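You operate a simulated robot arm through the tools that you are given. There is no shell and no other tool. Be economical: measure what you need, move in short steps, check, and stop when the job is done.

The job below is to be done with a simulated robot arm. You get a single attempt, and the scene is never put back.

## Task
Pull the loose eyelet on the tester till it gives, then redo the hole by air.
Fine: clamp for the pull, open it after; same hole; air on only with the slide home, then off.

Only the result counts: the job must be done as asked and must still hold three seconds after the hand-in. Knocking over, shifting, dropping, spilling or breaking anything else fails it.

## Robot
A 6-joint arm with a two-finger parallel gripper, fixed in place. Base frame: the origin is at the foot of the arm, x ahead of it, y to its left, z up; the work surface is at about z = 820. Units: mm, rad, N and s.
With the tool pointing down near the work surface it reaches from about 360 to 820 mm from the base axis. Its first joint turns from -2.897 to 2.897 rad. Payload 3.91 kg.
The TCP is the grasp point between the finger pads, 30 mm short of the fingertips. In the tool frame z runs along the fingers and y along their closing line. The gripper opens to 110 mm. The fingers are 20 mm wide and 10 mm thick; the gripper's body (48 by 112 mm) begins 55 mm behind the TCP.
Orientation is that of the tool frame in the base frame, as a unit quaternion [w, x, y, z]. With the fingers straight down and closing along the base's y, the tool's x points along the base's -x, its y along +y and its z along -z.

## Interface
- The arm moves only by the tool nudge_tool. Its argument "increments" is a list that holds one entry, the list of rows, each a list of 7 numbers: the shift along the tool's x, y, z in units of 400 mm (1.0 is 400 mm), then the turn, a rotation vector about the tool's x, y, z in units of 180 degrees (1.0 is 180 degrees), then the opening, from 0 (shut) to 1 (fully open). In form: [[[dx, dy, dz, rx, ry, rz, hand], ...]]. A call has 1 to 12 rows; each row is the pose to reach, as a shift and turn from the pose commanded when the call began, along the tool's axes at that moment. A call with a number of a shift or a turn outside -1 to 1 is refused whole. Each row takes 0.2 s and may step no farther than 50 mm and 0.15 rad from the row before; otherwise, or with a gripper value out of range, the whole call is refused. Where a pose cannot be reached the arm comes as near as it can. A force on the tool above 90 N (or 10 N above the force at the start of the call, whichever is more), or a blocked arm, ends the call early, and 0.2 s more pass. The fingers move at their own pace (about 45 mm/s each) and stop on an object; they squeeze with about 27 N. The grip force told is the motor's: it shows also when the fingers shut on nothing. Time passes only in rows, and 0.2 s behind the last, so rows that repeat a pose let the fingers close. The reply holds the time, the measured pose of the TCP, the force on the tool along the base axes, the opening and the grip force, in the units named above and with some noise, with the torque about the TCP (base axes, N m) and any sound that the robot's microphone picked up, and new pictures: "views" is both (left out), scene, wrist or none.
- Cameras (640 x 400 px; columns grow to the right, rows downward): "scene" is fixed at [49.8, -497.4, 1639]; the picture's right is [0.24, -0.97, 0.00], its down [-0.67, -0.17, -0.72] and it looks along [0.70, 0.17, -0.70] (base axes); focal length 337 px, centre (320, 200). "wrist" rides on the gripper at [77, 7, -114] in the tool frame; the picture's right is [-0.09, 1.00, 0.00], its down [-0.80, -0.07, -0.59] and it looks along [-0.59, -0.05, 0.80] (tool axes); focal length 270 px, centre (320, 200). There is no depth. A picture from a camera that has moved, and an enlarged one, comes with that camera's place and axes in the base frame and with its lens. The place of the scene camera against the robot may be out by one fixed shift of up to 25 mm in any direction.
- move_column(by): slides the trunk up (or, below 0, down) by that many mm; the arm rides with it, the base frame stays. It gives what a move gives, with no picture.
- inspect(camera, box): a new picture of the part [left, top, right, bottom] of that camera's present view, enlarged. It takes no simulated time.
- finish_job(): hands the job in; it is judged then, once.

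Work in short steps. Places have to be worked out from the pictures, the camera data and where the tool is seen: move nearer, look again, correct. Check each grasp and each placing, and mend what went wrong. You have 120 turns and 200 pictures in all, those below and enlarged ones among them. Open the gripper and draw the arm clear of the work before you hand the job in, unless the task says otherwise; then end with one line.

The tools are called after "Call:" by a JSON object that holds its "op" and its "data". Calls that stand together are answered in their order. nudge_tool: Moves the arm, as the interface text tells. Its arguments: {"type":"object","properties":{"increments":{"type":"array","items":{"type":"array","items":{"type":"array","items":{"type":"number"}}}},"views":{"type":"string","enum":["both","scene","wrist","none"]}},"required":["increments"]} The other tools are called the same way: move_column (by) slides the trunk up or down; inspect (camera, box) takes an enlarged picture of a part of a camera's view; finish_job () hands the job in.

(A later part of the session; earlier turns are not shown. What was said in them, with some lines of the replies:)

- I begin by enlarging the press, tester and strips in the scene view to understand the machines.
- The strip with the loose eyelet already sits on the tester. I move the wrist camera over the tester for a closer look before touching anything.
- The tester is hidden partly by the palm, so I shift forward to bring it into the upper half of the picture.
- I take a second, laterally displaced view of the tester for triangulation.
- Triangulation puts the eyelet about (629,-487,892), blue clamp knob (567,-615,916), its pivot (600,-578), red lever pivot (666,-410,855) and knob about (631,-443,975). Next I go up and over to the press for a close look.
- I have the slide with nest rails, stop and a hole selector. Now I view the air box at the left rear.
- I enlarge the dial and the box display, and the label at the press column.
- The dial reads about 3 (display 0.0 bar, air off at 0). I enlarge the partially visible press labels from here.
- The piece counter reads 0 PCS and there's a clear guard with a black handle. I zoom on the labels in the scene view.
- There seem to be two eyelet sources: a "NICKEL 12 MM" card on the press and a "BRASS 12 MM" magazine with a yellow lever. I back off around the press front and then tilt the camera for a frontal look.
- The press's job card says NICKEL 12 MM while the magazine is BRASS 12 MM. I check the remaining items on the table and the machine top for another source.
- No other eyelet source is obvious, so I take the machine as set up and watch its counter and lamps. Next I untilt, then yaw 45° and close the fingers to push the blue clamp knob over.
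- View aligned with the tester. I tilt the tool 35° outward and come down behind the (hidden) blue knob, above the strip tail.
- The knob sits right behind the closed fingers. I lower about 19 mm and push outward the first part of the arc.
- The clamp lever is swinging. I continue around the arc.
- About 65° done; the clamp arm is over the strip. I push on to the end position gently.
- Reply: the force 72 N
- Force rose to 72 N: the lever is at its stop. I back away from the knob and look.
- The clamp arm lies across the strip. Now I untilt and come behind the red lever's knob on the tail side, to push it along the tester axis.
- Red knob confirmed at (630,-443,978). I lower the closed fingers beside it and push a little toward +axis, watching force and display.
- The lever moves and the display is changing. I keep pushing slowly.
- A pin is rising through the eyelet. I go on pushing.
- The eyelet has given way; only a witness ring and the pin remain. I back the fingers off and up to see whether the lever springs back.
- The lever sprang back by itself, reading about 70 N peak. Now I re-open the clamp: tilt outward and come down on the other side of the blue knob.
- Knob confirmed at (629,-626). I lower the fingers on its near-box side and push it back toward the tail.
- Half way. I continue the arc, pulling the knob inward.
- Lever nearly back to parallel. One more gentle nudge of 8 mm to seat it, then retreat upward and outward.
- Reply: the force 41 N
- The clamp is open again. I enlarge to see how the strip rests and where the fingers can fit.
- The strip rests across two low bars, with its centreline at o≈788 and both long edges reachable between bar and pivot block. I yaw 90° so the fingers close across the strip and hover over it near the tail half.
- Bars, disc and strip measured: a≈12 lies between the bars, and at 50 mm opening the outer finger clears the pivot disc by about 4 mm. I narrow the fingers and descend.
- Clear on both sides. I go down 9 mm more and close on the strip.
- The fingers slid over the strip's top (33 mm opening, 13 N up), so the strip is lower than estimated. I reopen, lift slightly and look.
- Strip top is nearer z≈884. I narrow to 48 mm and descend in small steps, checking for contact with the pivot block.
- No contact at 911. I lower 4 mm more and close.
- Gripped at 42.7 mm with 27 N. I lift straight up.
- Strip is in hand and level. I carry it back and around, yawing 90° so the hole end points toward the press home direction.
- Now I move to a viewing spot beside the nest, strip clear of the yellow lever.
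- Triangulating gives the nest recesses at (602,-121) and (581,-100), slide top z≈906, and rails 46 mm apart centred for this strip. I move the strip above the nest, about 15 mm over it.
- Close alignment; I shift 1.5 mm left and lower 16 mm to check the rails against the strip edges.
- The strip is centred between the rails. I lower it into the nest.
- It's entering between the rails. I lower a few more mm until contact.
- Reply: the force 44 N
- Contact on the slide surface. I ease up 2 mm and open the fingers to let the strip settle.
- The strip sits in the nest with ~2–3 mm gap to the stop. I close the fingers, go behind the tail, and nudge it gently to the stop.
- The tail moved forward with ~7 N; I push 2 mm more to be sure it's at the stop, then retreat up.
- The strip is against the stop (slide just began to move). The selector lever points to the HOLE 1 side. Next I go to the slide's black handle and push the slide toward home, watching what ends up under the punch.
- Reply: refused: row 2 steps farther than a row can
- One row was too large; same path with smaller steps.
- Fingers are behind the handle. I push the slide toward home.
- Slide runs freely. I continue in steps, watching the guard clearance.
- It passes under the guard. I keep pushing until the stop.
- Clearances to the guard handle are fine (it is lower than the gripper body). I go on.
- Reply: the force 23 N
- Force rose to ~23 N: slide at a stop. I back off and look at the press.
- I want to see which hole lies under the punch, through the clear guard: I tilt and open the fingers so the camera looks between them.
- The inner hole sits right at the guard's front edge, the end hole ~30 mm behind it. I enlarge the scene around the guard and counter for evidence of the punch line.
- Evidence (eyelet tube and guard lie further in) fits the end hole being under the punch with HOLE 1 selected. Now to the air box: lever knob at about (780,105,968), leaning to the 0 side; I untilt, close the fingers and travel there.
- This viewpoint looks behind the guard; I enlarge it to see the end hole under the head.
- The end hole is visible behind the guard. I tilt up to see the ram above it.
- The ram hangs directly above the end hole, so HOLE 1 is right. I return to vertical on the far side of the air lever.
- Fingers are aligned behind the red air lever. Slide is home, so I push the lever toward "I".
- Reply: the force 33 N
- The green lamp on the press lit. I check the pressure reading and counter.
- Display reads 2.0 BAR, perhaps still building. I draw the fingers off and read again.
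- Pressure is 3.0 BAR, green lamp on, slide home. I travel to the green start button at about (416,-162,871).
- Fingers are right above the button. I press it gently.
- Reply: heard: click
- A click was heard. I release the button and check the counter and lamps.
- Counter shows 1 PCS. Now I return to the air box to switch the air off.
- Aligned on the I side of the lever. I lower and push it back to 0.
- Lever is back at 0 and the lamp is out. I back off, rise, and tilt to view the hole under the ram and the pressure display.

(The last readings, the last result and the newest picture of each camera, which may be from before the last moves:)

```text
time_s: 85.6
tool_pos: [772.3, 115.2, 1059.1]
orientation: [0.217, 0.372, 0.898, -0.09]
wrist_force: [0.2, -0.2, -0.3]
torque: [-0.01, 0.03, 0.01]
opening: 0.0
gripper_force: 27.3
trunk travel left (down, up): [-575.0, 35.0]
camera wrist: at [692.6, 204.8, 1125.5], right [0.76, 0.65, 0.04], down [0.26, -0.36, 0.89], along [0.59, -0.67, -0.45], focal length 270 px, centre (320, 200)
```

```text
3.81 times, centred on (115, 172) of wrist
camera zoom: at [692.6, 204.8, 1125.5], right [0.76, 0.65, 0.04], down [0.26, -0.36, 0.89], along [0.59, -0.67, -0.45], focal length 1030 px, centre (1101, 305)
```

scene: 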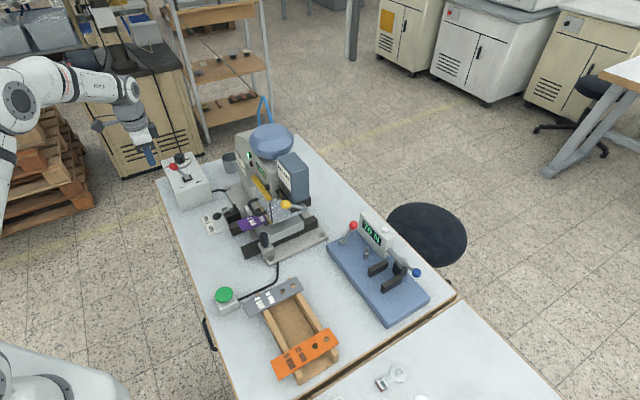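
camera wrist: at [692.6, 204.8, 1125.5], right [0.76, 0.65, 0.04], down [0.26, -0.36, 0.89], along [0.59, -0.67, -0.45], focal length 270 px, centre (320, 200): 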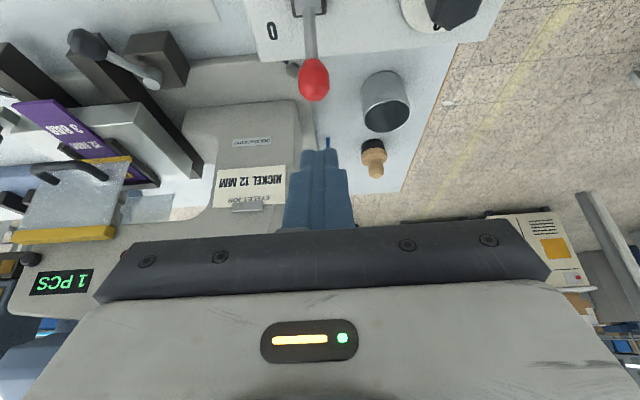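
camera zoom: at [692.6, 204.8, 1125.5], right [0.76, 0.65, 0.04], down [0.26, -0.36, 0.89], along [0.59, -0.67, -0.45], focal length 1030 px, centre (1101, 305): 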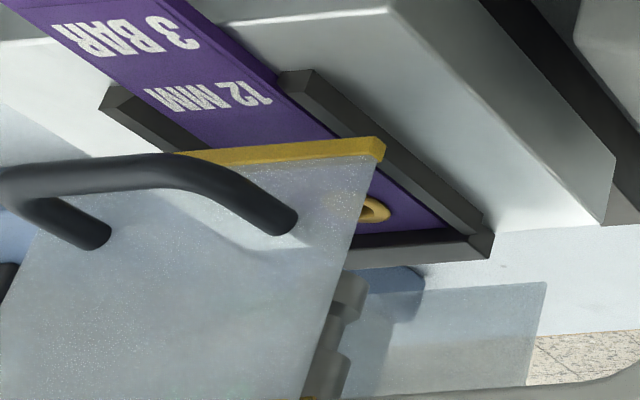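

A brass eyelet like the original now sits in the end hole. I untilt, open the gripper, withdraw, and do a last overall check.

Call:
{"op": "nudge_tool", "data": {"increments": [[[0.05, 0, -0.05, 0, 0.04, 0, 1], [0.1, 0, -0.1, 0, 0.08, 0, 1], [0.15, 0, -0.15, 0, 0.12, 0, 1], [0.2, 0, -0.2, 0, 0.15, 0, 1], [0.28, 0, -0.24, 0, 0.15, 0, 1], [0.36, 0, -0.28, 0, 0.15, 0, 1], [0.36, -0.1, -0.28, 0, 0.15, 0, 1]]], "views": "both"}}

Call:
{"op": "inspect", "data": {"camera": "scene", "box": [150, 130, 450, 330]}}

Call:
{"op": "inspect", "data": {"camera": "wrist", "box": [300, 100, 480, 220]}}

```text
time_s: 87.2
tool_pos: [615.1, 214.3, 1095.3]
orientation: [0.0, 0.383, 0.924, 0.001]
wrist_force: [0.7, 1.0, 0.1]
torque: [0.02, -0.02, -0.01]
opening: 110.2
gripper_force: 0.0
trunk travel left (down, up): [-575.0, 35.0]
camera wrist: at [567.1, 273.0, 1208.8], right [0.77, 0.64, 0.0], down [0.52, -0.62, 0.59], along [0.38, -0.45, -0.8], focal length 270 px, centre (320, 200)
```

scene: 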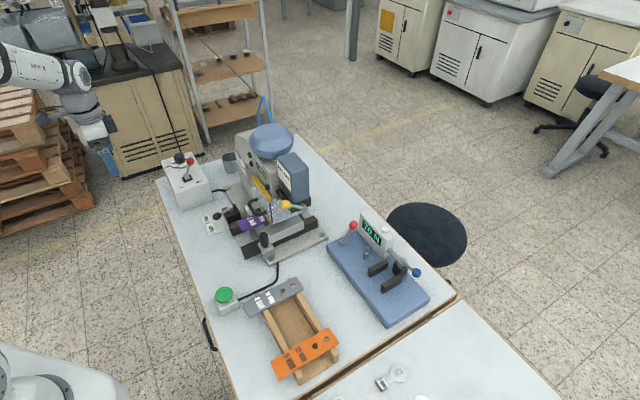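
wrist: 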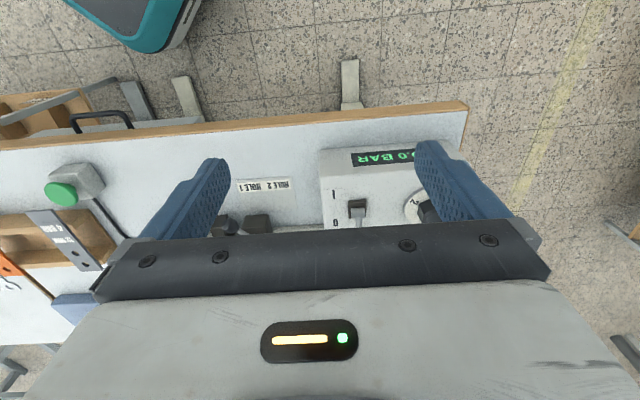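

```text
2.00 times, centred on (300, 230) of scene
camera zoom: at [49.8, -497.4, 1639.0], right [0.24, -0.97, 0.0], down [-0.67, -0.17, -0.72], along [0.7, 0.17, -0.7], focal length 674 px, centre (360, 140)
```

zoom: 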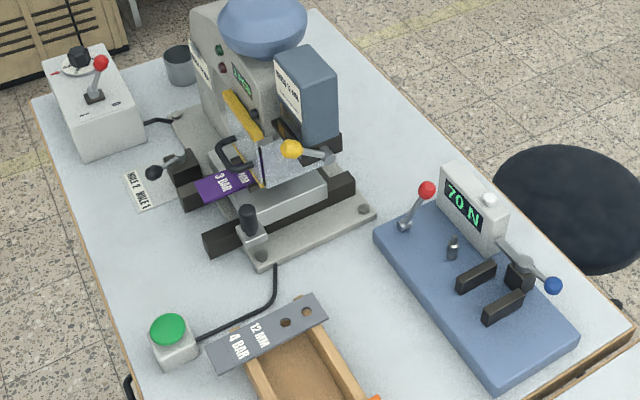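

```text
3.33 times, centred on (390, 160) of wrist
camera zoom: at [567.1, 273.0, 1208.8], right [0.77, 0.64, 0.0], down [0.52, -0.62, 0.59], along [0.38, -0.45, -0.8], focal length 901 px, centre (87, 333)
```

zoom: 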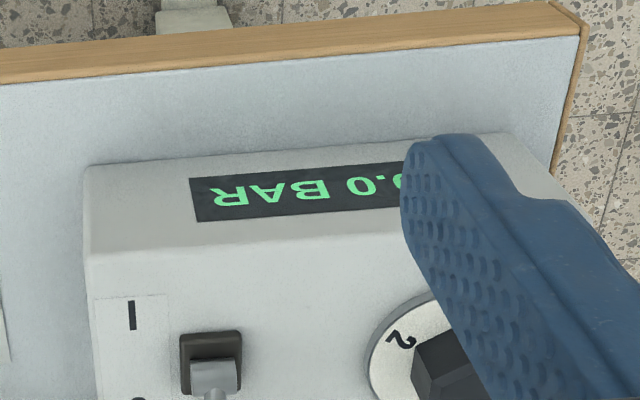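

Air reads 0.0 BAR with its lever at 0, the clamp is open, and the new eyelet is set (1 PCS). The arm is clear, so I hand the job in.

Call:
{"op": "finish_job", "data": {}}

```text
The job is handed in.
```

The loose eyelet gave at a 70 N peak on the tester, and I re-opened the clamp afterwards. A new eyelet is set in the same end hole at 3.0 bar; air was on only with the slide home and is now off. The new eyelet is brass, from the magazine on the press and the same colour as the old one, though the job card on the press says NICKEL 12 MM. The strip is still in the press with the slide home.
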